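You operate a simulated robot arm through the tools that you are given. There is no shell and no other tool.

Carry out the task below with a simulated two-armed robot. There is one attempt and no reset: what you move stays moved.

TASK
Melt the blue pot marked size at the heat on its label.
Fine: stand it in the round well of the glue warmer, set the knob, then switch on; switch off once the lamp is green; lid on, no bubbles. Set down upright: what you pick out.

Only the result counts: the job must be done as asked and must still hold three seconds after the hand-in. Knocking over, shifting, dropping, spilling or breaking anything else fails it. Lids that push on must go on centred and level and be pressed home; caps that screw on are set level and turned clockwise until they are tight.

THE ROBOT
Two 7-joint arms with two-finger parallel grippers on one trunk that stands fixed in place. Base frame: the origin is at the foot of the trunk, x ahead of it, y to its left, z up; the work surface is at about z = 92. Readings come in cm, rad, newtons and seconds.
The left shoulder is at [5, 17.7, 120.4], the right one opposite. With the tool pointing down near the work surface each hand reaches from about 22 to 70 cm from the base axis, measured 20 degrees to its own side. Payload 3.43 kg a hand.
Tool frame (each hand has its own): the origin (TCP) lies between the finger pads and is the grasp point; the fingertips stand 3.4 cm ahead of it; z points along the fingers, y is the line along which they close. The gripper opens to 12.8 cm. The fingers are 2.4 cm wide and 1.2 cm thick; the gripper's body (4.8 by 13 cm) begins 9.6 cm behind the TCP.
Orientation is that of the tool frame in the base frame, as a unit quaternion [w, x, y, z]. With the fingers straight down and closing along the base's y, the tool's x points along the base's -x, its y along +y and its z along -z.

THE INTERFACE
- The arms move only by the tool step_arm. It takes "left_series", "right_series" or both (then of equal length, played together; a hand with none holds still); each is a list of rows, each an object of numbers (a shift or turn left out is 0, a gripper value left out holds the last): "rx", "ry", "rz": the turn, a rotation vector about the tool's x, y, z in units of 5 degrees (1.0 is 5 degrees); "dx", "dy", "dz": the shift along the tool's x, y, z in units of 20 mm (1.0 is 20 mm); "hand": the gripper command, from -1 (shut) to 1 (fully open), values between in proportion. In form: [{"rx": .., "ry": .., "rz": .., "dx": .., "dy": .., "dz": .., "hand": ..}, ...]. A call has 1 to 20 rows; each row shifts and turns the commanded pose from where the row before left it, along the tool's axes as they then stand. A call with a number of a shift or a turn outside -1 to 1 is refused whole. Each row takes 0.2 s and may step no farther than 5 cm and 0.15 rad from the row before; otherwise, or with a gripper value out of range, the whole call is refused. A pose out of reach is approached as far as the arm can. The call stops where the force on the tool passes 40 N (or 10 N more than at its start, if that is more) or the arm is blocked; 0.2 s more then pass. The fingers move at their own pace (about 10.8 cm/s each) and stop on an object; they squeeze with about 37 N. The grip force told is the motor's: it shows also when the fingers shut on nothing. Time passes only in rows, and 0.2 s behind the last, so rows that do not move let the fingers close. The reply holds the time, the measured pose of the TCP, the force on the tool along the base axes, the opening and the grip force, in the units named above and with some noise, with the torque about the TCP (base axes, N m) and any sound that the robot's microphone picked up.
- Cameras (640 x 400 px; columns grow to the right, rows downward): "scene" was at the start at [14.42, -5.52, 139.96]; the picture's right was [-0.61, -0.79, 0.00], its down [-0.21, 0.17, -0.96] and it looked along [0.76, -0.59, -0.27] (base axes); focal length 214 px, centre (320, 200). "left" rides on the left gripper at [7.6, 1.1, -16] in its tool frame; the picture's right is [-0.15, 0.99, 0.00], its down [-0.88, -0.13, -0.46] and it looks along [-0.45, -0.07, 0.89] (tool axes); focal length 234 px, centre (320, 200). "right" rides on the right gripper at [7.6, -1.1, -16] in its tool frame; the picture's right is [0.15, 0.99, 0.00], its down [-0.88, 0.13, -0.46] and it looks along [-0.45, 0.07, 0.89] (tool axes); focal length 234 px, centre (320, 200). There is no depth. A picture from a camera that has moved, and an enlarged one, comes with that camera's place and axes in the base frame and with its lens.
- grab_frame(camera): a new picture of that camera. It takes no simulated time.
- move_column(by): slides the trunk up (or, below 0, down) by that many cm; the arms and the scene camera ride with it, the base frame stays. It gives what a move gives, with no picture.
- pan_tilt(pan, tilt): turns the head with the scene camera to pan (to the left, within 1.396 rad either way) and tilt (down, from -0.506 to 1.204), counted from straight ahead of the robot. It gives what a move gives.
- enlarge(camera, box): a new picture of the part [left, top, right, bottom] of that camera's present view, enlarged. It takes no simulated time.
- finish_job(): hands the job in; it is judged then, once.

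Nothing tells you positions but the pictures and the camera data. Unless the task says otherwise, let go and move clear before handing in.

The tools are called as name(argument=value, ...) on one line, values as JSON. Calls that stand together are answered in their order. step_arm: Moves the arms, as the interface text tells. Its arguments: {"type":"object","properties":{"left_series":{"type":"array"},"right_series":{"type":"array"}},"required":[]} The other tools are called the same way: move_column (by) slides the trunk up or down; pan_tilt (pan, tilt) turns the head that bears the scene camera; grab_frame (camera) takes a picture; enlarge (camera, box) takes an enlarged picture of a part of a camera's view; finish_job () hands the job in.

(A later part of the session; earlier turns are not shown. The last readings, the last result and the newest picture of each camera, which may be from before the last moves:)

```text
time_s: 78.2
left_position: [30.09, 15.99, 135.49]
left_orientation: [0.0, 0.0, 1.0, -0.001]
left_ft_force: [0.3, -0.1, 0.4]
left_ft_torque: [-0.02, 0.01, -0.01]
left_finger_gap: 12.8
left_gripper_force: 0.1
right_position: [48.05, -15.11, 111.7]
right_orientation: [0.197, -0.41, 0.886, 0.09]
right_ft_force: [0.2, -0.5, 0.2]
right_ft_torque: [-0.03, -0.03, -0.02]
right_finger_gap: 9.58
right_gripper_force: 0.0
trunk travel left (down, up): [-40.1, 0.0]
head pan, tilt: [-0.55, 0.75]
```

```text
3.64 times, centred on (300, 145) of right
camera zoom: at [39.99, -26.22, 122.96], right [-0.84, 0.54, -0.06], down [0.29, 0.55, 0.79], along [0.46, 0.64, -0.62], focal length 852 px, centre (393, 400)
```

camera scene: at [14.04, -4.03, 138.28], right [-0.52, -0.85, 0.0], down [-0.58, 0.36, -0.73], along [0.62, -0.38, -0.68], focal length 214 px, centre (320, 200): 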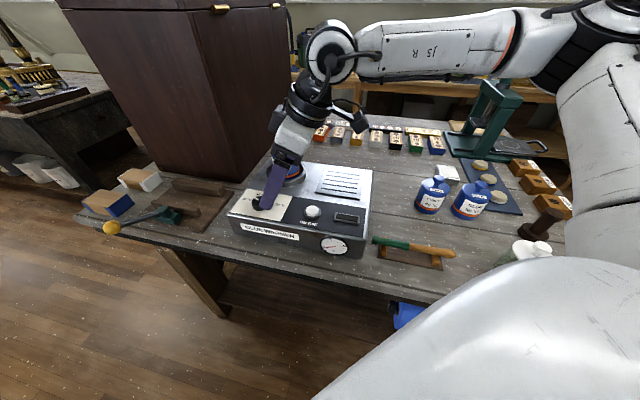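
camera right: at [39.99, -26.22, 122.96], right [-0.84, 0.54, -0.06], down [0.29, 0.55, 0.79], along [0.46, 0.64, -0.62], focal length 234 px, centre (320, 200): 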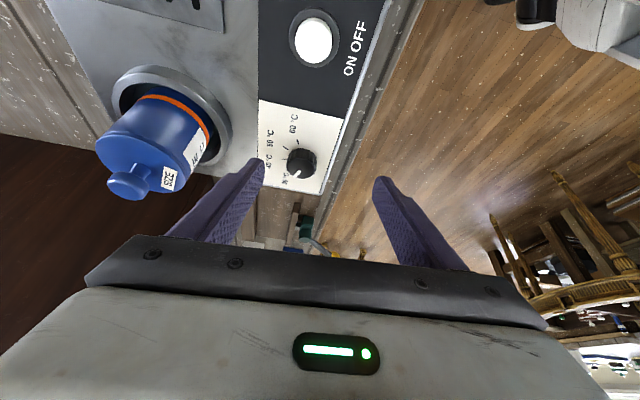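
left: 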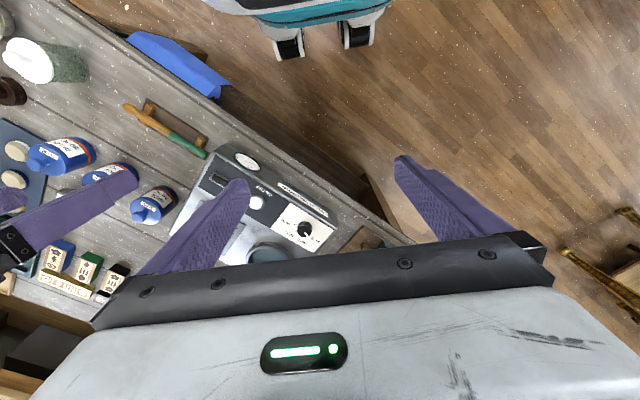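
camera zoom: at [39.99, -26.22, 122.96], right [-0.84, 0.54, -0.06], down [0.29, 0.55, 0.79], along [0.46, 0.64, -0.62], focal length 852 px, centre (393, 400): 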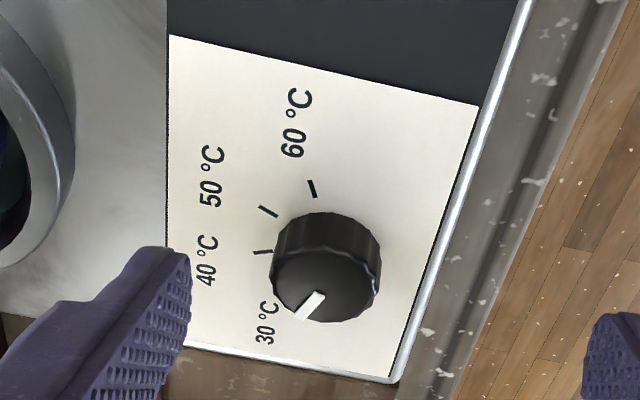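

The knob axis is at about (53.6, -11.35), with its top near z = 102.3. I'll move the leaned hand above it with the fingers opened to about 6.4 cm.

step_arm(right_series=[{"dx": -0.6175, "dz": 0.2875, "dy": -0.2275, "hand": 0}, {"dx": -0.6175, "dz": 0.2875, "dy": -0.2275}, {"dx": -0.6175, "dz": 0.2875, "dy": -0.2275}, {"dx": -0.6175, "dz": 0.2875, "dy": -0.2275}, {"dx": 0}])

grab_frame(camera="right")

enlarge(camera="scene", box=[220, 140, 340, 230])

```text
time_s: 79.4
left_position: [30.17, 15.94, 135.42]
left_orientation: [0.0, 0.0, 1.0, 0.0]
left_ft_force: [-0.3, -0.6, 0.1]
left_ft_torque: [0.02, 0.03, 0.0]
left_finger_gap: 12.81
left_gripper_force: 0.1
right_position: [52.55, -11.81, 111.45]
right_orientation: [0.199, -0.407, 0.887, 0.088]
right_ft_force: [-0.2, 0.2, -0.6]
right_ft_torque: [-0.03, -0.02, 0.03]
right_finger_gap: 6.38
right_gripper_force: 0.1
right hand out of reach, approached as far as the arm can: row 4
trunk travel left (down, up): [-40.1, 0.0]
head pan, tilt: [-0.55, 0.75]
```

```text
taken
camera right: at [44.43, -22.87, 122.85], right [-0.84, 0.54, -0.07], down [0.29, 0.55, 0.79], along [0.46, 0.64, -0.62], focal length 234 px, centre (320, 200)
```

right: 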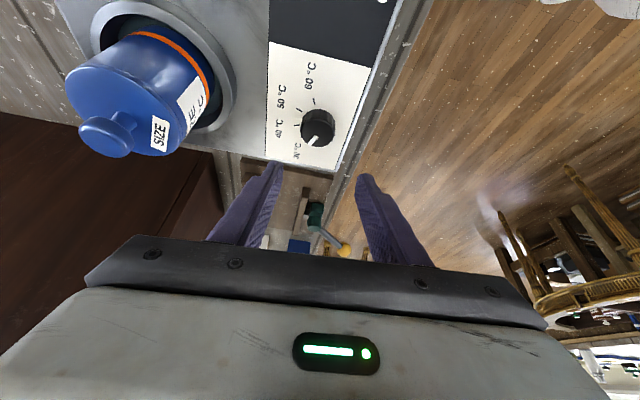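

```text
4.44 times, centred on (280, 185) of scene
camera zoom: at [14.09, -4.14, 138.27], right [-0.52, -0.85, 0.0], down [-0.58, 0.36, -0.73], along [0.62, -0.38, -0.68], focal length 953 px, centre (498, 267)
```

zoom: 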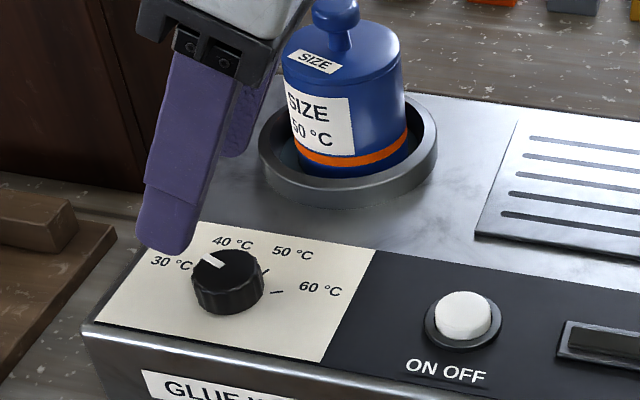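

The hand is nearly above the knob and centred laterally. I'll descend 3 cm and then nudge forward.

step_arm(right_series=[{"dx": 0.212, "dz": 0.453}, {"dx": 0.212, "dz": 0.453}, {"dx": 0.212, "dz": 0.453}, {"dx": -0.12, "dz": 0.056}, {"dx": -0.12, "dz": 0.056}, {"dx": 0}])

```text
time_s: 80.8
left_position: [30.05, 15.9, 135.63]
left_orientation: [0.0, -0.001, 1.0, 0.001]
left_ft_force: [-0.6, 0.0, 0.4]
left_ft_torque: [0.0, -0.04, -0.02]
left_finger_gap: 12.78
left_gripper_force: 0.0
right_position: [52.82, -11.42, 108.48]
right_orientation: [0.198, -0.409, 0.886, 0.09]
right_ft_force: [-0.3, 0.6, -0.2]
right_ft_torque: [0.01, -0.01, 0.0]
right_finger_gap: 6.38
right_gripper_force: 0.1
trunk travel left (down, up): [-40.1, 0.0]
head pan, tilt: [-0.55, 0.75]
```

enlarge(camera="right", box=[230, 70, 410, 210])

enlarge(camera="scene", box=[220, 140, 340, 230])

```text
2.86 times, centred on (320, 140) of right
camera zoom: at [44.78, -22.54, 119.84], right [-0.84, 0.54, -0.06], down [0.29, 0.55, 0.79], along [0.46, 0.64, -0.62], focal length 669 px, centre (320, 371)
```

zoom: 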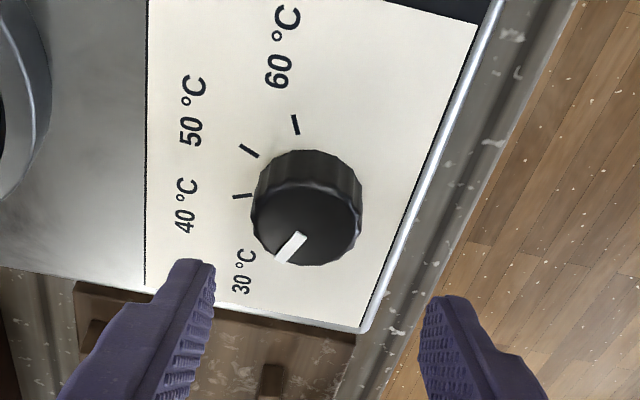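

```text
4.44 times, centred on (280, 185) of scene
camera zoom: at [14.1, -4.13, 138.27], right [-0.52, -0.85, 0.0], down [-0.58, 0.36, -0.73], along [0.62, -0.38, -0.68], focal length 953 px, centre (498, 267)
```

zoom: 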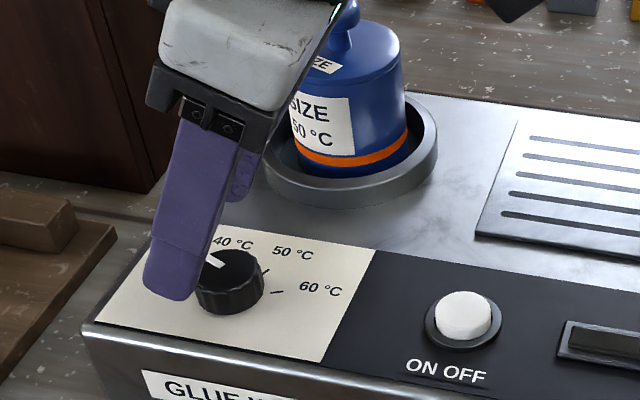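

The hand needs a shift of about 6 mm sideways and 4 mm back. I'll correct that and descend to just above the panel.

step_arm(right_series=[{"dy": -0.3, "dx": 0.18, "dz": -0.085}, {"dx": 0.212, "dz": 0.453}, {"dx": 0.212, "dz": 0.453}, {"dx": 0.212, "dz": 0.453}, {"dx": 0}])

enlarge(camera="right", box=[230, 100, 410, 240])

enlarge(camera="scene", box=[220, 150, 320, 230])

```text
time_s: 82.0
left_position: [30.11, 15.84, 135.66]
left_orientation: [0.0, -0.001, 1.0, 0.001]
left_ft_force: [-0.2, -0.1, 0.2]
left_ft_torque: [0.0, 0.0, 0.03]
left_finger_gap: 12.79
left_gripper_force: 0.0
right_position: [52.75, -12.11, 105.52]
right_orientation: [0.197, -0.41, 0.886, 0.091]
right_ft_force: [-0.1, -0.2, 0.1]
right_ft_torque: [0.0, -0.02, 0.02]
right_finger_gap: 6.41
right_gripper_force: 0.0
right hand out of reach, approached as far as the arm can: row 1
trunk travel left (down, up): [-40.1, 0.0]
head pan, tilt: [-0.55, 0.75]
```

```text
2.86 times, centred on (320, 170) of right
camera zoom: at [44.68, -23.08, 116.78], right [-0.84, 0.54, -0.06], down [0.29, 0.55, 0.79], along [0.46, 0.64, -0.62], focal length 669 px, centre (320, 286)
```

zoom: 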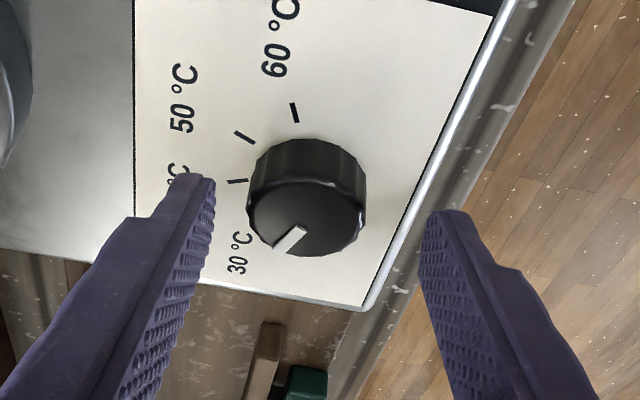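

```text
5.00 times, centred on (270, 190) of scene
camera zoom: at [14.1, -4.13, 138.27], right [-0.52, -0.85, 0.0], down [-0.58, 0.36, -0.73], along [0.62, -0.38, -0.68], focal length 1072 px, centre (570, 250)
```

zoom: 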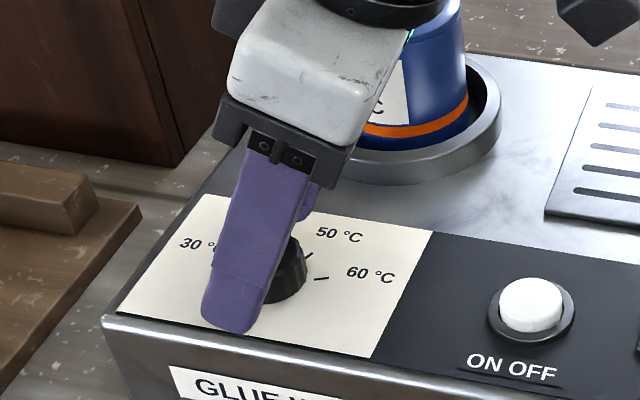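

step_arm(right_series=[{"dy": -0.1}, {"dy": -0.1}, {"dx": 0.074, "dz": 0.159}, {"dx": 0.074, "dz": 0.159}, {"dx": 0}])

enlarge(camera="right", box=[230, 100, 410, 240])

enlarge(camera="scene", box=[220, 150, 320, 230])

```text
time_s: 83.2
left_position: [30.17, 15.94, 135.64]
left_orientation: [0.0, 0.0, 1.0, 0.0]
left_ft_force: [-0.1, 0.4, 1.1]
left_ft_torque: [-0.02, -0.02, 0.01]
left_finger_gap: 12.8
left_gripper_force: 0.0
right_position: [52.61, -12.14, 104.85]
right_orientation: [0.197, -0.409, 0.887, 0.09]
right_ft_force: [-0.3, -0.4, 0.3]
right_ft_torque: [-0.03, 0.01, 0.0]
right_finger_gap: 6.4
right_gripper_force: 0.0
right hand out of reach, approached as far as the arm can: row 2
trunk travel left (down, up): [-40.1, 0.0]
head pan, tilt: [-0.55, 0.75]
```

```text
2.86 times, centred on (320, 170) of right
camera zoom: at [44.71, -23.11, 116.15], right [-0.84, 0.54, -0.06], down [0.29, 0.55, 0.79], along [0.46, 0.64, -0.62], focal length 669 px, centre (320, 286)
```

zoom: 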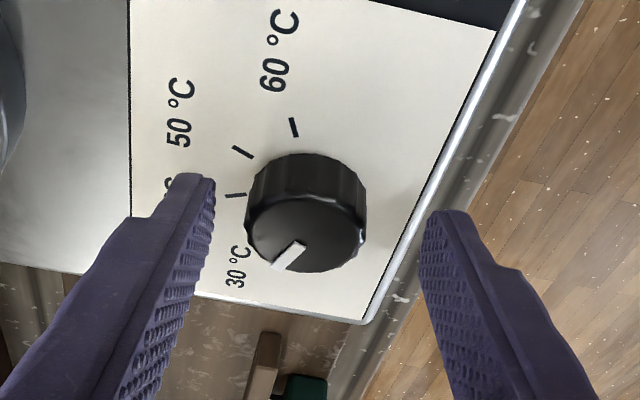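

```text
5.00 times, centred on (270, 190) of scene
camera zoom: at [14.11, -4.13, 138.27], right [-0.52, -0.85, 0.0], down [-0.58, 0.36, -0.73], along [0.62, -0.38, -0.68], focal length 1072 px, centre (570, 250)
```

zoom: 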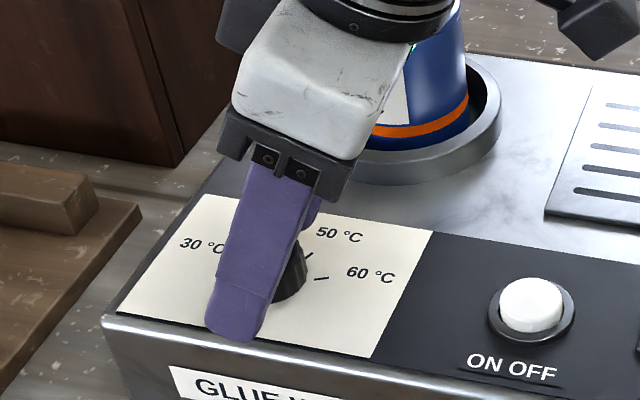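

The reach limit hampers this yaw. I'll raise, turn to a yaw of about -20°, and check whether the hand can centre there.

step_arm(right_series=[{"dx": -0.212, "dz": -0.453}, {"dx": -0.212, "dz": -0.453}, {"dx": -0.212, "dz": -0.453}, {"rx": 0.42, "rz": 0.906}, {"rx": 0.42, "rz": 0.906}, {"rx": 0.42, "rz": 0.906}, {"rx": 0.42, "rz": 0.906}, {"rx": 0.42, "rz": 0.906}, {"rx": 0.42, "rz": 0.906}, {"dx": 0}])

enlarge(camera="right", box=[230, 70, 410, 210])

```text
time_s: 85.4
left_position: [30.09, 15.84, 135.54]
left_orientation: [0.0, 0.0, 1.0, 0.0]
left_ft_force: [-0.3, 0.1, -0.9]
left_ft_torque: [0.01, 0.02, 0.03]
left_finger_gap: 12.81
left_gripper_force: 0.1
right_position: [52.6, -12.01, 107.91]
right_orientation: [0.213, -0.167, 0.962, 0.037]
right_ft_force: [0.5, 0.4, 0.5]
right_ft_torque: [0.02, -0.01, 0.0]
right_finger_gap: 6.37
right_gripper_force: 0.1
trunk travel left (down, up): [-40.1, 0.0]
head pan, tilt: [-0.55, 0.75]
```

```text
2.86 times, centred on (320, 140) of right
camera zoom: at [40.18, -17.75, 119.08], right [-0.46, 0.89, -0.06], down [0.53, 0.33, 0.79], along [0.72, 0.33, -0.62], focal length 669 px, centre (320, 371)
```

zoom: 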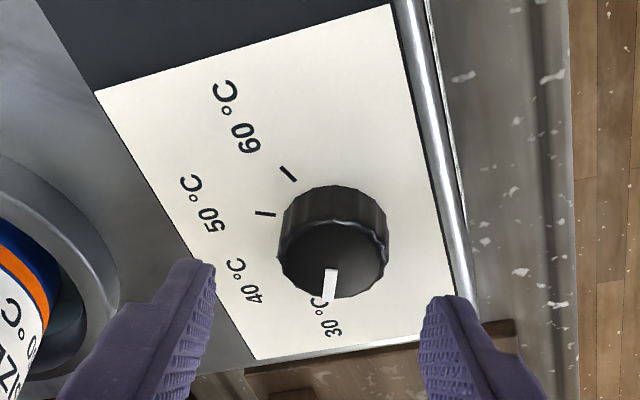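

At yaw -20° the hand is nearly centred with no limit reached. I'll apply a small correction and descend.

step_arm(right_series=[{"dy": 0.15, "dx": -0.136, "dz": 0.063}, {"dx": 0.212, "dz": 0.453}, {"dx": 0.212, "dz": 0.453}, {"dx": 0.1, "dz": 0.214}, {"dx": 0}])

enlarge(camera="right", box=[230, 100, 410, 240])

enlarge(camera="scene", box=[220, 150, 320, 230])

```text
time_s: 86.6
left_position: [30.08, 15.95, 135.65]
left_orientation: [0.0, 0.0, 1.0, 0.001]
left_ft_force: [0.3, 0.1, -0.4]
left_ft_torque: [0.02, 0.04, 0.01]
left_finger_gap: 12.8
left_gripper_force: 0.0
right_position: [52.89, -11.53, 105.25]
right_orientation: [0.214, -0.168, 0.962, 0.038]
right_ft_force: [0.1, -0.2, -0.5]
right_ft_torque: [-0.01, -0.04, 0.02]
right_finger_gap: 6.39
right_gripper_force: 0.1
trunk travel left (down, up): [-40.1, 0.0]
head pan, tilt: [-0.55, 0.75]
```

```text
2.86 times, centred on (320, 170) of right
camera zoom: at [40.46, -17.28, 116.62], right [-0.46, 0.89, -0.06], down [0.53, 0.33, 0.79], along [0.72, 0.33, -0.62], focal length 669 px, centre (320, 286)
```

zoom: 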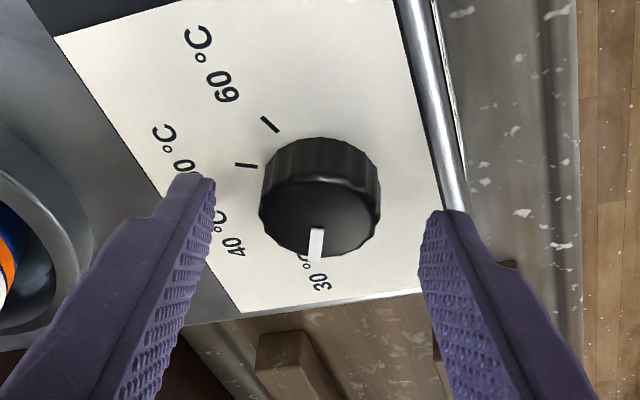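

```text
5.00 times, centred on (270, 190) of scene
camera zoom: at [14.11, -4.13, 138.27], right [-0.52, -0.85, 0.0], down [-0.58, 0.36, -0.73], along [0.62, -0.38, -0.68], focal length 1072 px, centre (570, 250)
```

zoom: 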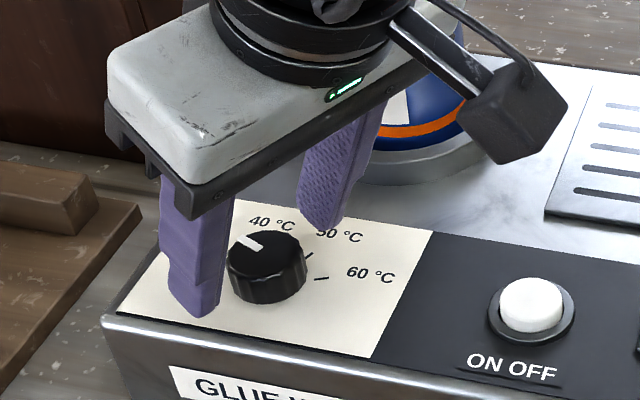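

The fingers are centred on the knob. The panel is at z ≈ 100.85 and the knob's top at 102.3. I'll lower 5 mm more and grip it.

step_arm(right_series=[{"dx": 0.106, "dz": 0.226}, {"hand": -0.25}, {"hand": -0.35}, {"hand": -1}, {"hand": -1}, {"hand": -1}])

enlarge(camera="right", box=[230, 100, 410, 240])

enlarge(camera="scene", box=[220, 150, 320, 230])

```text
time_s: 88.0
left_position: [30.03, 15.83, 135.64]
left_orientation: [0.0, 0.0, 1.0, -0.001]
left_ft_force: [-0.3, 0.5, -0.2]
left_ft_torque: [0.04, 0.01, -0.02]
left_finger_gap: 12.8
left_gripper_force: 0.1
right_position: [52.89, -11.67, 104.73]
right_orientation: [0.214, -0.167, 0.962, 0.036]
right_ft_force: [2.3, -4.3, 0.9]
right_ft_torque: [-0.51, -0.03, -0.07]
right_finger_gap: 3.55
right_gripper_force: 44.8
trunk travel left (down, up): [-40.1, 0.0]
head pan, tilt: [-0.55, 0.75]
```

```text
2.86 times, centred on (320, 170) of right
camera zoom: at [40.4, -17.36, 116.07], right [-0.46, 0.89, -0.06], down [0.53, 0.33, 0.79], along [0.72, 0.33, -0.62], focal length 669 px, centre (320, 286)
```

zoom: 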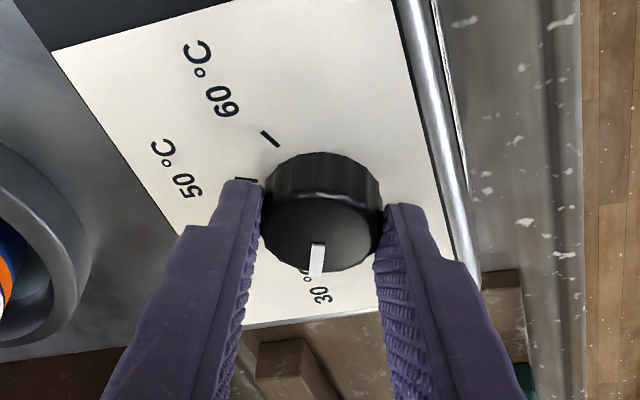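

```text
5.00 times, centred on (270, 190) of scene
camera zoom: at [14.12, -4.17, 138.26], right [-0.52, -0.85, 0.0], down [-0.58, 0.36, -0.73], along [0.62, -0.38, -0.68], focal length 1072 px, centre (570, 250)
```

zoom: 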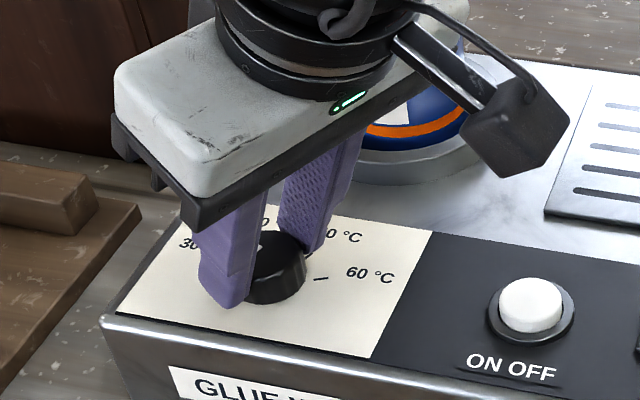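

The knob is gripped at 3.55 cm. I'll turn it clockwise about the vertical axis, 20° first.

step_arm(right_series=[{"rx": 0.21, "rz": 0.453, "dy": 0.017}, {"rx": 0.42, "rz": 0.906, "dy": 0.035}, {"rx": 0.42, "rz": 0.906, "dy": 0.035}, {"rx": 0.42, "rz": 0.906, "dy": 0.035}, {"rx": 0.21, "rz": 0.453, "dy": 0.017}, {"dx": 0}])

enlarge(camera="right", box=[230, 100, 410, 240])

```text
time_s: 89.1
left_position: [30.52, 15.94, 135.52]
left_orientation: [-0.002, 0.0, 1.0, 0.001]
left_ft_force: [0.1, -0.8, 0.0]
left_ft_torque: [0.02, 0.0, 0.01]
left_finger_gap: 12.78
left_gripper_force: 0.0
right_position: [52.42, -11.48, 104.84]
right_orientation: [0.217, -0.025, 0.976, 0.017]
right_ft_force: [11.5, 15.3, -14.6]
right_ft_torque: [-0.12, -1.26, 0.21]
right_finger_gap: 3.49
right_gripper_force: 44.8
right hand out of reach, approached as far as the arm can: row 3, 4, 5
trunk travel left (down, up): [-40.1, 0.0]
head pan, tilt: [-0.55, 0.75]
stopped in row 5 (right hand): the force on the tool passed its limit at 47 N (the readings are from after the stop); the commanded pose is now the measured one
```

```text
2.86 times, centred on (320, 170) of right
camera zoom: at [38.86, -13.66, 116.03], right [-0.19, 0.98, -0.04], down [0.6, 0.15, 0.79], along [0.78, 0.12, -0.61], focal length 669 px, centre (320, 286)
```

zoom: 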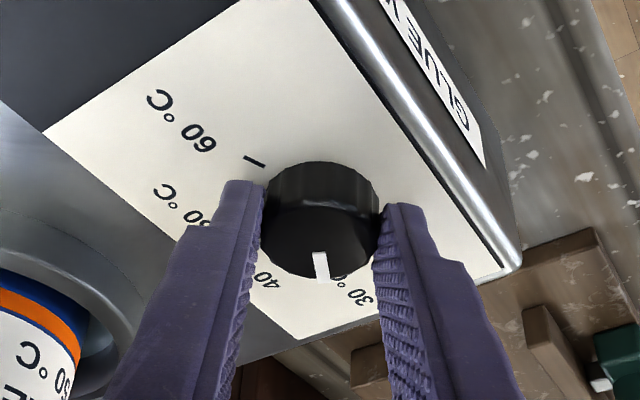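

The hand hit its reach limit and pulled, so I'm releasing the knob right away. Then I'll check that the warmer hasn't shifted.

step_arm(right_series=[{"hand": -0.35}, {"hand": -0.2}, {"hand": 0}, {"dx": 0}])

enlarge(camera="scene", box=[220, 150, 320, 230])

enlarge(camera="right", box=[230, 100, 410, 240])

grab_frame(camera="scene")

```text
time_s: 90.1
left_position: [30.03, 15.94, 135.53]
left_orientation: [0.0, 0.0, 1.0, 0.0]
left_ft_force: [-0.2, -0.1, -0.3]
left_ft_torque: [-0.02, -0.02, 0.0]
left_finger_gap: 12.8
left_gripper_force: 0.1
right_position: [52.16, -11.79, 105.06]
right_orientation: [0.218, -0.022, 0.976, 0.014]
right_ft_force: [-0.5, -0.8, -0.1]
right_ft_torque: [-0.03, 0.01, -0.01]
right_finger_gap: 6.41
right_gripper_force: 0.1
trunk travel left (down, up): [-40.1, 0.0]
head pan, tilt: [-0.55, 0.75]
```

```text
5.00 times, centred on (270, 190) of scene
camera zoom: at [14.09, -4.13, 138.27], right [-0.52, -0.85, 0.0], down [-0.58, 0.36, -0.73], along [0.62, -0.38, -0.68], focal length 1072 px, centre (570, 250)
```

zoom: 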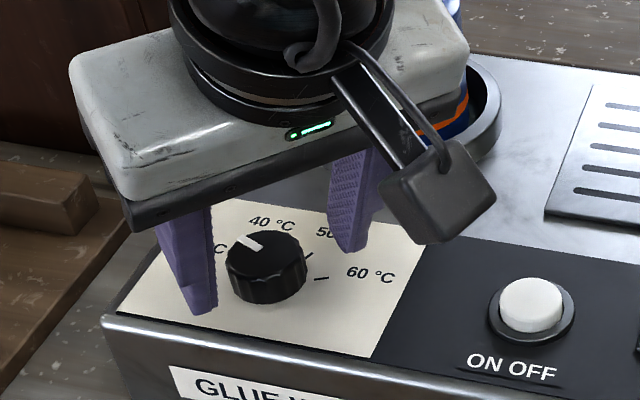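

```text
2.86 times, centred on (320, 170) of right
camera zoom: at [38.57, -13.79, 116.24], right [-0.18, 0.98, -0.04], down [0.6, 0.15, 0.79], along [0.78, 0.12, -0.61], focal length 669 px, centre (320, 286)
```

zoom: 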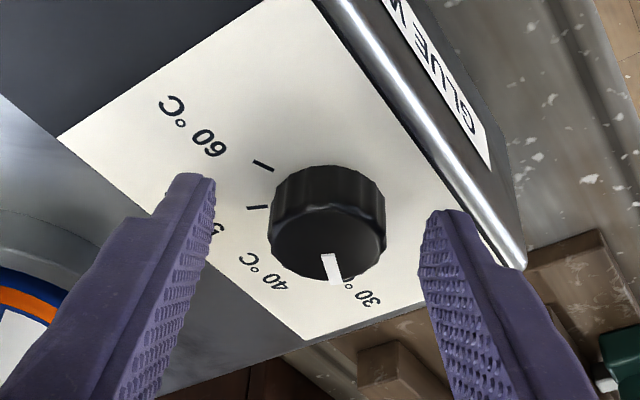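

```text
taken
camera scene: at [14.09, -4.13, 138.27], right [-0.52, -0.85, 0.0], down [-0.58, 0.36, -0.73], along [0.62, -0.38, -0.68], focal length 214 px, centre (320, 200)
```

scene: 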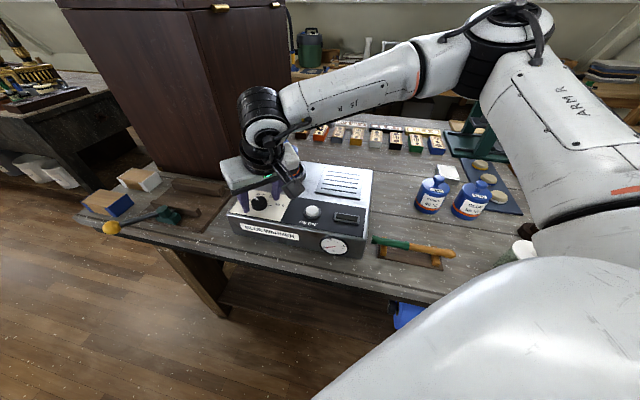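

The warmer hasn't moved. I'll look closely at the pointer to see whether the knob turned.

enlarge(camera="scene", box=[240, 180, 300, 220])

enlarge(camera="right", box=[285, 140, 365, 210])

```text
10.00 times, centred on (270, 200) of scene
camera zoom: at [14.09, -4.13, 138.27], right [-0.52, -0.85, 0.0], down [-0.58, 0.36, -0.73], along [0.62, -0.38, -0.68], focal length 2145 px, centre (820, 200)
```

zoom: 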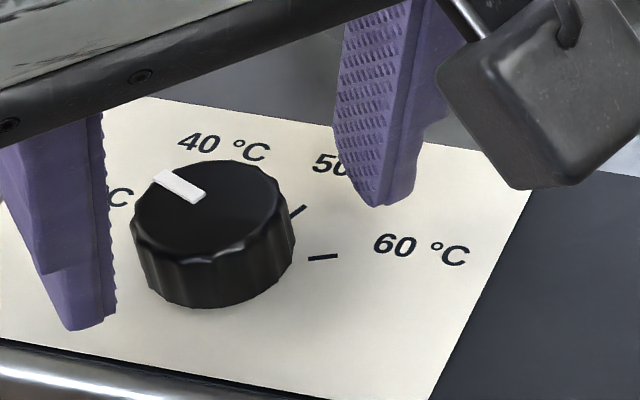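

```text
5.71 times, centred on (325, 175) of right
camera zoom: at [38.57, -13.79, 116.24], right [-0.18, 0.98, -0.04], down [0.6, 0.15, 0.79], along [0.78, 0.12, -0.61], focal length 1338 px, centre (291, 343)
```

zoom: 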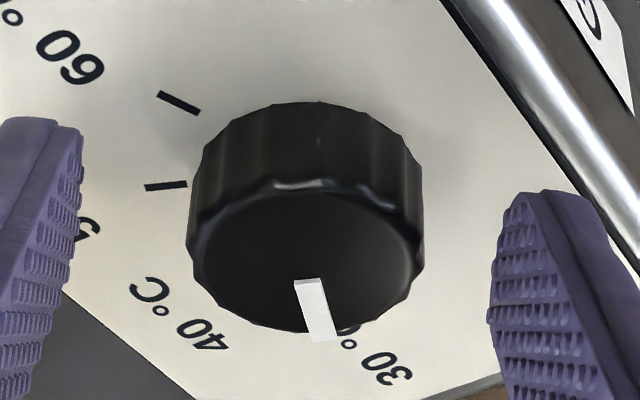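

The knob turned only a few degrees before the hand slipped at its limit. I'll back off upward, lean farther to 40° and yaw to about -38°, which should give more slack for the turn.

step_arm(right_series=[{"dx": -0.212, "dz": -0.453}, {"dx": -0.212, "dz": -0.453}, {"dx": -0.212, "dz": -0.453}, {"dx": -0.106, "dz": -0.226}, {"ry": -1}, {"ry": -1}, {"ry": -1}, {"rx": -0.643, "rz": -0.766}, {"rx": -0.643, "rz": -0.766}, {"rx": -0.643, "rz": -0.766}, {"rx": -0.643, "rz": -0.766}, {"rx": -0.643, "rz": -0.766}, {"rx": -0.643, "rz": -0.766}, {"rx": -0.643, "rz": -0.766}, {"dx": 0}])

grab_frame(camera="right")

```text
time_s: 93.3
left_position: [30.07, 15.99, 135.53]
left_orientation: [0.0, 0.0, 1.0, 0.0]
left_ft_force: [-0.4, 0.0, 0.5]
left_ft_torque: [-0.02, -0.02, 0.02]
left_finger_gap: 12.79
left_gripper_force: 0.0
right_position: [52.01, -11.93, 108.46]
right_orientation: [0.328, -0.301, 0.887, 0.119]
right_ft_force: [0.8, 0.2, 0.6]
right_ft_torque: [0.01, -0.01, 0.0]
right_finger_gap: 6.38
right_gripper_force: 0.1
trunk travel left (down, up): [-40.1, 0.0]
head pan, tilt: [-0.55, 0.75]
```

```text
taken
camera right: at [40.12, -22.77, 115.67], right [-0.69, 0.71, -0.08], down [0.22, 0.32, 0.92], along [0.68, 0.62, -0.38], focal length 234 px, centre (320, 200)
```

right: 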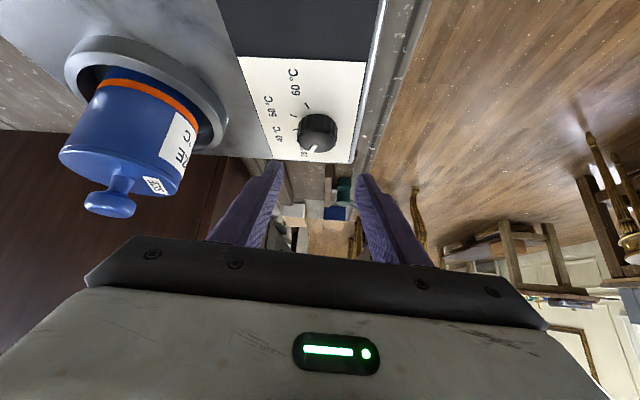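

The new pose works. I'll yaw further counterclockwise to prepare a long clockwise turn.

step_arm(right_series=[{"rx": -0.655, "rz": -0.756}, {"rx": -0.655, "rz": -0.756}, {"rx": -0.655, "rz": -0.756}, {"rx": -0.655, "rz": -0.756}, {"rx": -0.655, "rz": -0.756}, {"rx": -0.655, "rz": -0.756}, {"rx": -0.655, "rz": -0.756}, {"dx": 0}])

grab_frame(camera="right")

grab_frame(camera="scene")

```text
time_s: 95.1
left_position: [30.03, 15.96, 135.65]
left_orientation: [0.0, 0.0, 1.0, 0.001]
left_ft_force: [0.3, -0.5, 0.5]
left_ft_torque: [0.03, 0.0, 0.0]
left_finger_gap: 12.78
left_gripper_force: 0.1
right_position: [41.11, -1.1, 105.74]
right_orientation: [0.284, -0.55, 0.757, 0.209]
right_ft_force: [-0.2, 0.8, -0.3]
right_ft_torque: [-0.03, -0.01, -0.02]
right_finger_gap: 6.41
right_gripper_force: 0.0
right hand out of reach, approached as far as the arm can: row 3, 4, 5, 6, 7
trunk travel left (down, up): [-40.1, 0.0]
head pan, tilt: [-0.55, 0.75]
```

```text
taken
camera right: at [37.18, -16.87, 112.73], right [-0.98, 0.2, -0.09], down [-0.01, 0.38, 0.92], along [0.22, 0.9, -0.37], focal length 234 px, centre (320, 200)
```

right: 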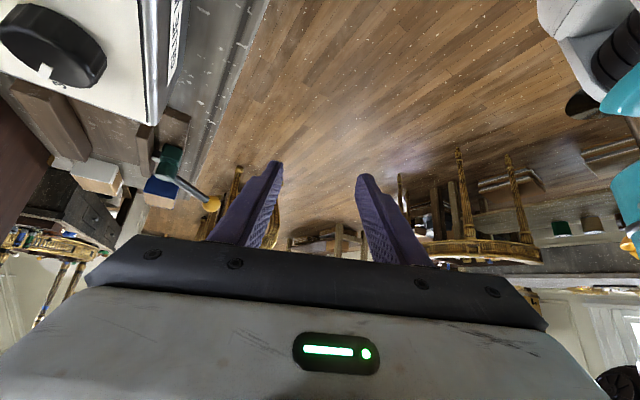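

```text
taken
camera scene: at [14.1, -4.14, 138.27], right [-0.52, -0.85, 0.0], down [-0.58, 0.36, -0.73], along [0.62, -0.38, -0.68], focal length 214 px, centre (320, 200)
```

scene: 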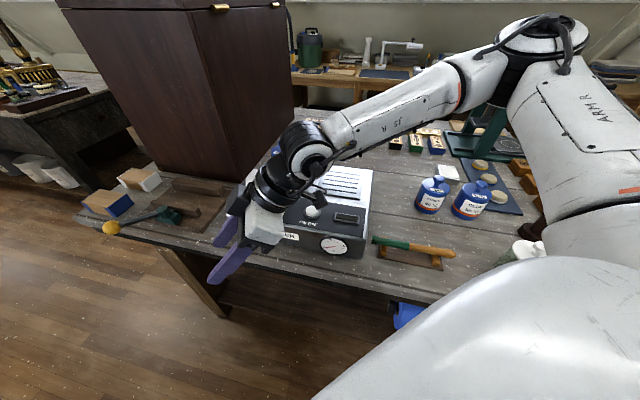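

That was risky: the limit made the hand swing off to the front-left, though nothing was touched. I'll raise it, then unwind the yaw before returning to the knob.

step_arm(right_series=[{"dx": -0.655, "dz": -0.756}, {"dx": -0.655, "dz": -0.756}, {"dx": -0.655, "dz": -0.756}, {"rx": 0.655, "rz": 0.756}, {"rx": 0.655, "rz": 0.756}, {"rx": 0.655, "rz": 0.756}, {"rx": 0.655, "rz": 0.756}, {"rx": 0.655, "rz": 0.756}, {"rx": 0.655, "rz": 0.756}, {"rx": 0.655, "rz": 0.756}, {"dx": 0}])

grab_frame(camera="scene")

enlarge(camera="scene", box=[200, 130, 380, 260])

```text
time_s: 97.5
left_position: [30.12, 15.9, 135.61]
left_orientation: [0.0, -0.001, 1.0, 0.0]
left_ft_force: [-0.5, 0.4, 0.4]
left_ft_torque: [0.01, -0.03, 0.0]
left_finger_gap: 12.84
left_gripper_force: 0.0
right_position: [39.93, -0.17, 111.52]
right_orientation: [0.328, -0.301, 0.888, 0.119]
right_ft_force: [-1.1, 0.4, -1.2]
right_ft_torque: [0.0, 0.01, -0.03]
right_finger_gap: 6.38
right_gripper_force: 0.1
right hand out of reach, approached as far as the arm can: row 1, 2, 3
trunk travel left (down, up): [-40.1, 0.0]
head pan, tilt: [-0.55, 0.75]
```

```text
taken
camera scene: at [14.06, -4.11, 138.27], right [-0.52, -0.85, 0.0], down [-0.58, 0.36, -0.73], along [0.62, -0.38, -0.68], focal length 214 px, centre (320, 200)
```

scene: 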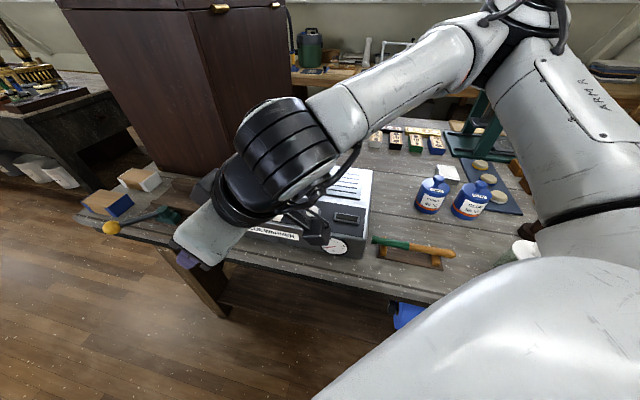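

```text
3.08 times, centred on (290, 195) of scene
camera zoom: at [14.06, -4.11, 138.27], right [-0.52, -0.85, 0.0], down [-0.58, 0.36, -0.73], along [0.62, -0.38, -0.68], focal length 660 px, centre (412, 215)
```

zoom: 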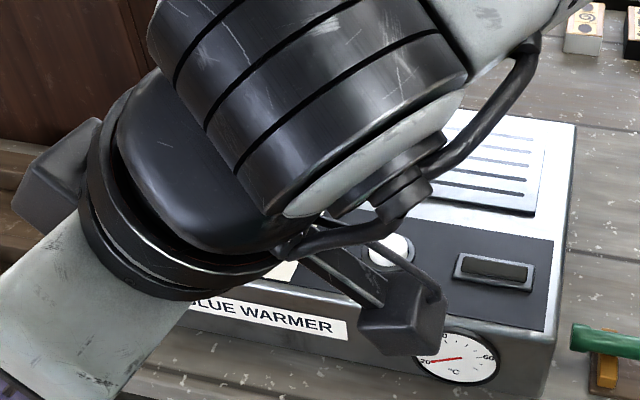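

The hand is in front of the warmer with its orientation restored. I'll bring it back over the knob in measured steps.

step_arm(right_series=[{"dy": -0.85, "dx": -0.03, "dz": 0.027}, {"dy": -0.85, "dx": -0.03, "dz": 0.027}, {"dy": -0.85, "dx": -0.03, "dz": 0.027}, {"dy": -0.85, "dx": -0.03, "dz": 0.027}, {"dy": 0}])

```text
time_s: 98.7
left_position: [30.14, 16.06, 135.67]
left_orientation: [0.0, 0.0, 1.0, 0.0]
left_ft_force: [0.3, 0.6, 0.9]
left_ft_torque: [0.0, 0.0, 0.01]
left_finger_gap: 12.79
left_gripper_force: 0.1
right_position: [44.5, -5.52, 111.37]
right_orientation: [0.328, -0.302, 0.887, 0.119]
right_ft_force: [0.0, 0.4, -0.3]
right_ft_torque: [0.0, 0.0, -0.02]
right_finger_gap: 6.41
right_gripper_force: 0.2
trunk travel left (down, up): [-40.1, 0.0]
head pan, tilt: [-0.55, 0.75]
```

step_arm(right_series=[{"dy": -0.84, "dx": -0.13, "dz": 0.115}, {"dy": -0.84, "dx": -0.13, "dz": 0.115}, {"dy": -0.84, "dx": -0.13, "dz": 0.115}, {"dy": -0.84, "dx": -0.13, "dz": 0.115}, {"dy": -0.84, "dx": -0.13, "dz": 0.115}, {"dy": -0.84, "dx": -0.13, "dz": 0.115}, {"dy": 0}])

grab_frame(camera="right")

grab_frame(camera="scene")

```text
time_s: 100.3
left_position: [30.07, 15.93, 135.65]
left_orientation: [-0.001, 0.0, 1.0, 0.0]
left_ft_force: [-0.8, -1.0, -0.3]
left_ft_torque: [-0.02, -0.02, -0.01]
left_finger_gap: 12.79
left_gripper_force: 0.0
right_position: [51.99, -12.03, 111.25]
right_orientation: [0.327, -0.302, 0.888, 0.119]
right_ft_force: [-0.4, -1.1, -0.2]
right_ft_torque: [0.01, -0.02, 0.0]
right_finger_gap: 6.42
right_gripper_force: 0.0
trunk travel left (down, up): [-40.1, 0.0]
head pan, tilt: [-0.55, 0.75]
```

```text
taken
camera right: at [39.99, -22.95, 118.42], right [-0.69, 0.71, -0.08], down [0.22, 0.32, 0.92], along [0.68, 0.62, -0.38], focal length 234 px, centre (320, 200)
```

right: 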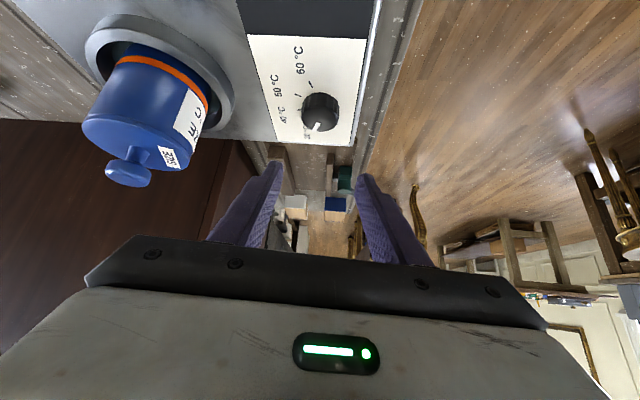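

```text
taken
camera scene: at [14.09, -4.12, 138.27], right [-0.52, -0.85, 0.0], down [-0.58, 0.36, -0.73], along [0.62, -0.38, -0.68], focal length 214 px, centre (320, 200)
```

scene: 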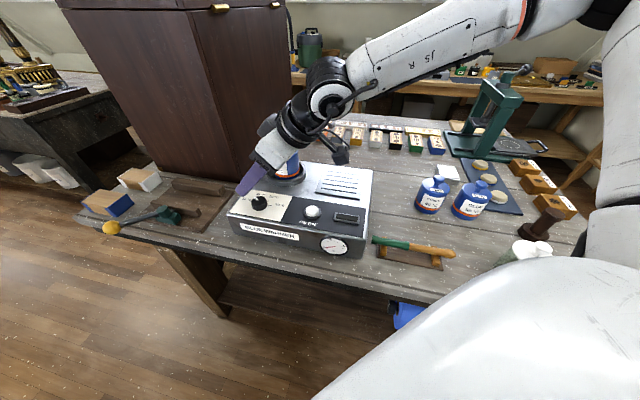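

Everything is undisturbed and the hand is above the knob. I'll yaw 5° more, centre on the knob and descend partway.

step_arm(right_series=[{"rx": -0.655, "rz": -0.756}, {"dy": -0.34}, {"dx": 0.328, "dz": 0.378}, {"dx": 0.328, "dz": 0.378}, {"dx": 0.328, "dz": 0.378}, {"dx": 0.328, "dz": 0.378}, {"dx": 0}])

enlarge(camera="right", box=[230, 80, 410, 220])

enlarge(camera="scene", box=[220, 150, 320, 230])

```text
time_s: 101.9
left_position: [30.16, 15.83, 135.62]
left_orientation: [0.0, 0.0, 1.0, 0.0]
left_ft_force: [0.2, 0.0, -0.2]
left_ft_torque: [0.02, -0.01, -0.02]
left_finger_gap: 12.82
left_gripper_force: 0.0
right_position: [52.64, -12.52, 107.16]
right_orientation: [0.322, -0.341, 0.873, 0.133]
right_ft_force: [-0.1, 1.1, -0.5]
right_ft_torque: [-0.02, 0.01, -0.03]
right_finger_gap: 6.41
right_gripper_force: 0.0
trunk travel left (down, up): [-40.1, 0.0]
head pan, tilt: [-0.55, 0.75]
```

```text
2.86 times, centred on (320, 150) of right
camera zoom: at [41.56, -24.39, 114.36], right [-0.75, 0.65, -0.08], down [0.19, 0.34, 0.92], along [0.63, 0.68, -0.38], focal length 669 px, centre (320, 343)
```

zoom: 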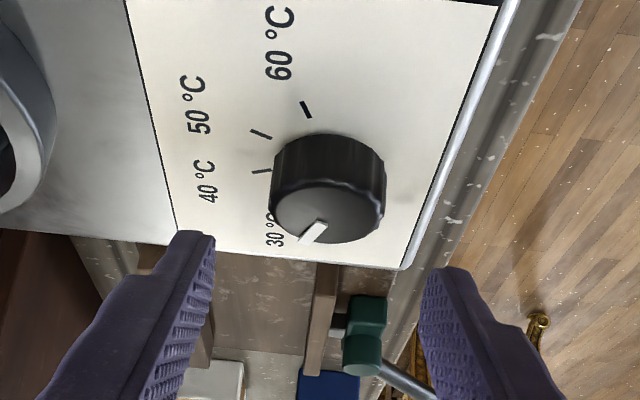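

```text
5.00 times, centred on (270, 190) of scene
camera zoom: at [14.1, -4.13, 138.27], right [-0.52, -0.85, 0.0], down [-0.58, 0.36, -0.73], along [0.62, -0.38, -0.68], focal length 1072 px, centre (570, 250)
```

zoom: 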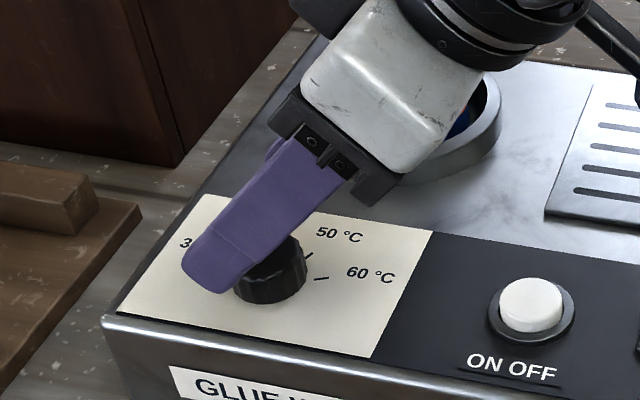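

It's well centred. I'll descend to grip height.

step_arm(right_series=[{"dx": 0.328, "dz": 0.378, "dy": 0.04}, {"dx": 0.328, "dz": 0.378}, {"dx": 0.19, "dz": 0.22}, {"dx": 0}])

enlarge(camera="right", box=[230, 100, 410, 240])

enlarge(camera="scene", box=[220, 150, 320, 230])

```text
time_s: 102.9
left_position: [30.09, 16.03, 135.52]
left_orientation: [-0.001, 0.0, 1.0, 0.0]
left_ft_force: [-0.3, -0.1, -0.4]
left_ft_torque: [0.05, 0.01, -0.02]
left_finger_gap: 12.8
left_gripper_force: 0.0
right_position: [52.51, -12.44, 104.65]
right_orientation: [0.322, -0.34, 0.873, 0.133]
right_ft_force: [0.5, 0.5, 0.4]
right_ft_torque: [-0.02, -0.01, -0.03]
right_finger_gap: 6.41
right_gripper_force: 0.1
trunk travel left (down, up): [-40.1, 0.0]
head pan, tilt: [-0.55, 0.75]
```

```text
2.86 times, centred on (320, 170) of right
camera zoom: at [41.44, -24.32, 111.76], right [-0.75, 0.65, -0.08], down [0.19, 0.34, 0.92], along [0.63, 0.68, -0.38], focal length 669 px, centre (320, 286)
```

zoom: 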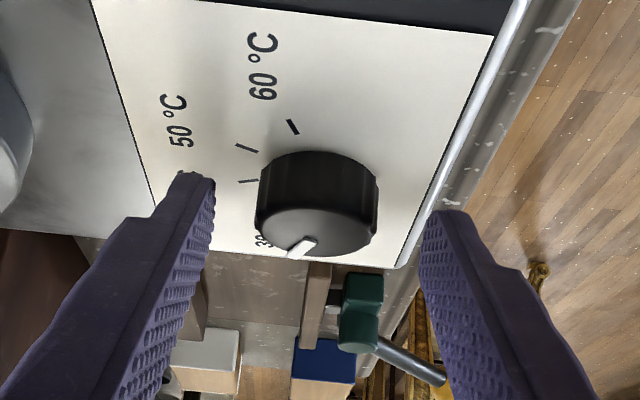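

```text
5.00 times, centred on (270, 190) of scene
camera zoom: at [14.1, -4.13, 138.27], right [-0.52, -0.85, 0.0], down [-0.58, 0.36, -0.73], along [0.62, -0.38, -0.68], focal length 1072 px, centre (570, 250)
```

zoom: 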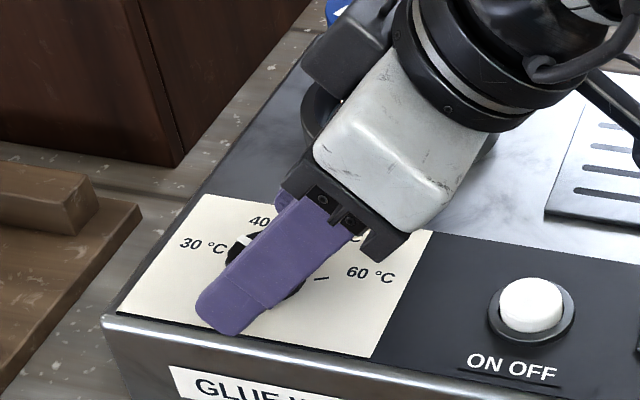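

step_arm(right_series=[{"hand": -0.25}, {"hand": -0.35}, {"hand": -1}, {"hand": -1}, {"hand": -1}])

enlarge(camera="right", box=[230, 100, 410, 240])

```text
time_s: 104.1
left_position: [30.12, 15.84, 135.6]
left_orientation: [0.0, 0.001, 1.0, 0.0]
left_ft_force: [0.5, 1.2, -0.4]
left_ft_torque: [0.04, 0.0, 0.03]
left_finger_gap: 12.82
left_gripper_force: 0.1
right_position: [52.64, -12.6, 104.55]
right_orientation: [0.322, -0.341, 0.873, 0.133]
right_ft_force: [5.8, -7.3, 1.9]
right_ft_torque: [-0.84, -0.19, -0.2]
right_finger_gap: 3.5
right_gripper_force: 45.0
trunk travel left (down, up): [-40.1, 0.0]
head pan, tilt: [-0.55, 0.75]
```

```text
2.86 times, centred on (320, 170) of right
camera zoom: at [41.54, -24.42, 111.76], right [-0.75, 0.65, -0.08], down [0.19, 0.34, 0.92], along [0.63, 0.68, -0.38], focal length 669 px, centre (320, 286)
```

zoom: 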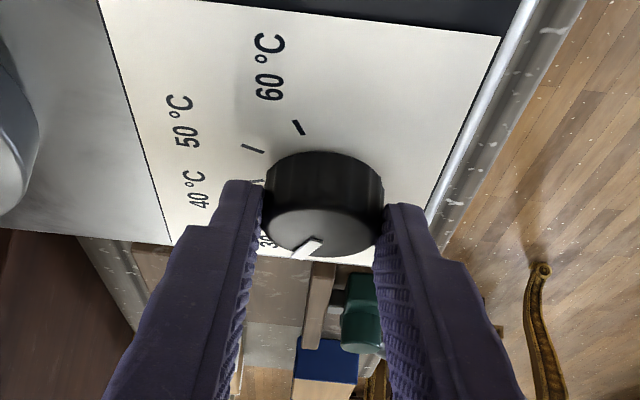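

The knob is gripped again. I'll relieve the small side force, then turn 20° clockwise.

step_arm(right_series=[{"dy": -0.07}, {"rx": 0.328, "rz": 0.378, "dy": 0.03}, {"rx": 0.655, "rz": 0.755, "dy": 0.059}, {"rx": 0.655, "rz": 0.755, "dy": 0.059}, {"rx": 0.655, "rz": 0.755, "dy": 0.059}, {"rx": 0.328, "rz": 0.378, "dy": 0.03}, {"dx": 0}])

enlarge(camera="right", box=[230, 100, 410, 240])

```text
time_s: 105.7
left_position: [30.16, 15.94, 135.48]
left_orientation: [0.001, 0.0, 1.0, 0.0]
left_ft_force: [0.1, 0.0, -0.4]
left_ft_torque: [-0.04, -0.02, 0.0]
left_finger_gap: 12.79
left_gripper_force: 0.1
right_position: [52.31, -12.03, 104.7]
right_orientation: [0.34, -0.184, 0.919, 0.074]
right_ft_force: [5.2, 2.3, 5.3]
right_ft_torque: [0.21, -1.24, 0.0]
right_finger_gap: 3.48
right_gripper_force: 45.2
trunk travel left (down, up): [-40.1, 0.0]
head pan, tilt: [-0.55, 0.75]
```

```text
2.86 times, centred on (320, 170) of right
camera zoom: at [37.87, -19.44, 111.81], right [-0.49, 0.87, -0.08], down [0.29, 0.25, 0.92], along [0.82, 0.42, -0.38], focal length 669 px, centre (320, 286)
```

zoom: 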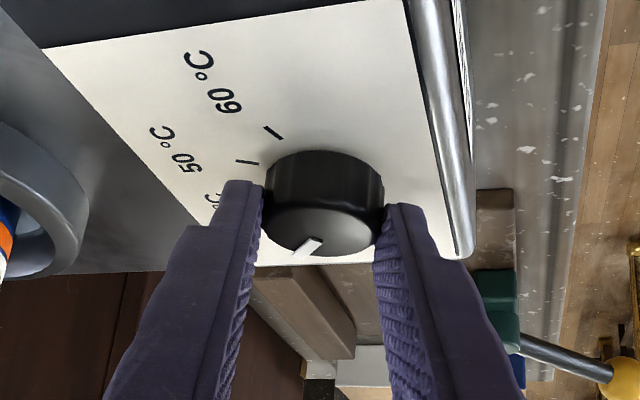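

The knob turns with the hand without slipping. I'll continue another 20°.

step_arm(right_series=[{"rx": 0.328, "rz": 0.378, "dy": 0.03}, {"rx": 0.655, "rz": 0.755, "dy": 0.059}, {"rx": 0.655, "rz": 0.755, "dy": 0.059}, {"rx": 0.328, "rz": 0.378, "dy": 0.03}, {"dx": 0}])

enlarge(camera="right", box=[230, 100, 410, 240])

```text
time_s: 106.9
left_position: [30.08, 16.11, 135.65]
left_orientation: [0.0, 0.0, 1.0, -0.001]
left_ft_force: [-0.6, 0.2, 0.2]
left_ft_torque: [0.01, 0.0, 0.01]
left_finger_gap: 12.77
left_gripper_force: 0.0
right_position: [52.21, -11.69, 104.69]
right_orientation: [0.345, -0.063, 0.936, 0.028]
right_ft_force: [4.8, 8.6, 9.7]
right_ft_torque: [0.35, -0.71, 0.13]
right_finger_gap: 3.48
right_gripper_force: 45.4
trunk travel left (down, up): [-40.1, 0.0]
head pan, tilt: [-0.55, 0.75]
```

```text
2.86 times, centred on (320, 170) of right
camera zoom: at [36.35, -15.03, 111.86], right [-0.25, 0.97, -0.09], down [0.35, 0.17, 0.92], along [0.9, 0.2, -0.38], focal length 669 px, centre (320, 286)
```

zoom: 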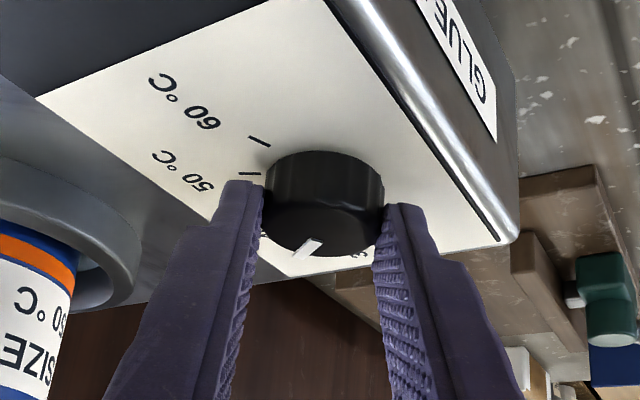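

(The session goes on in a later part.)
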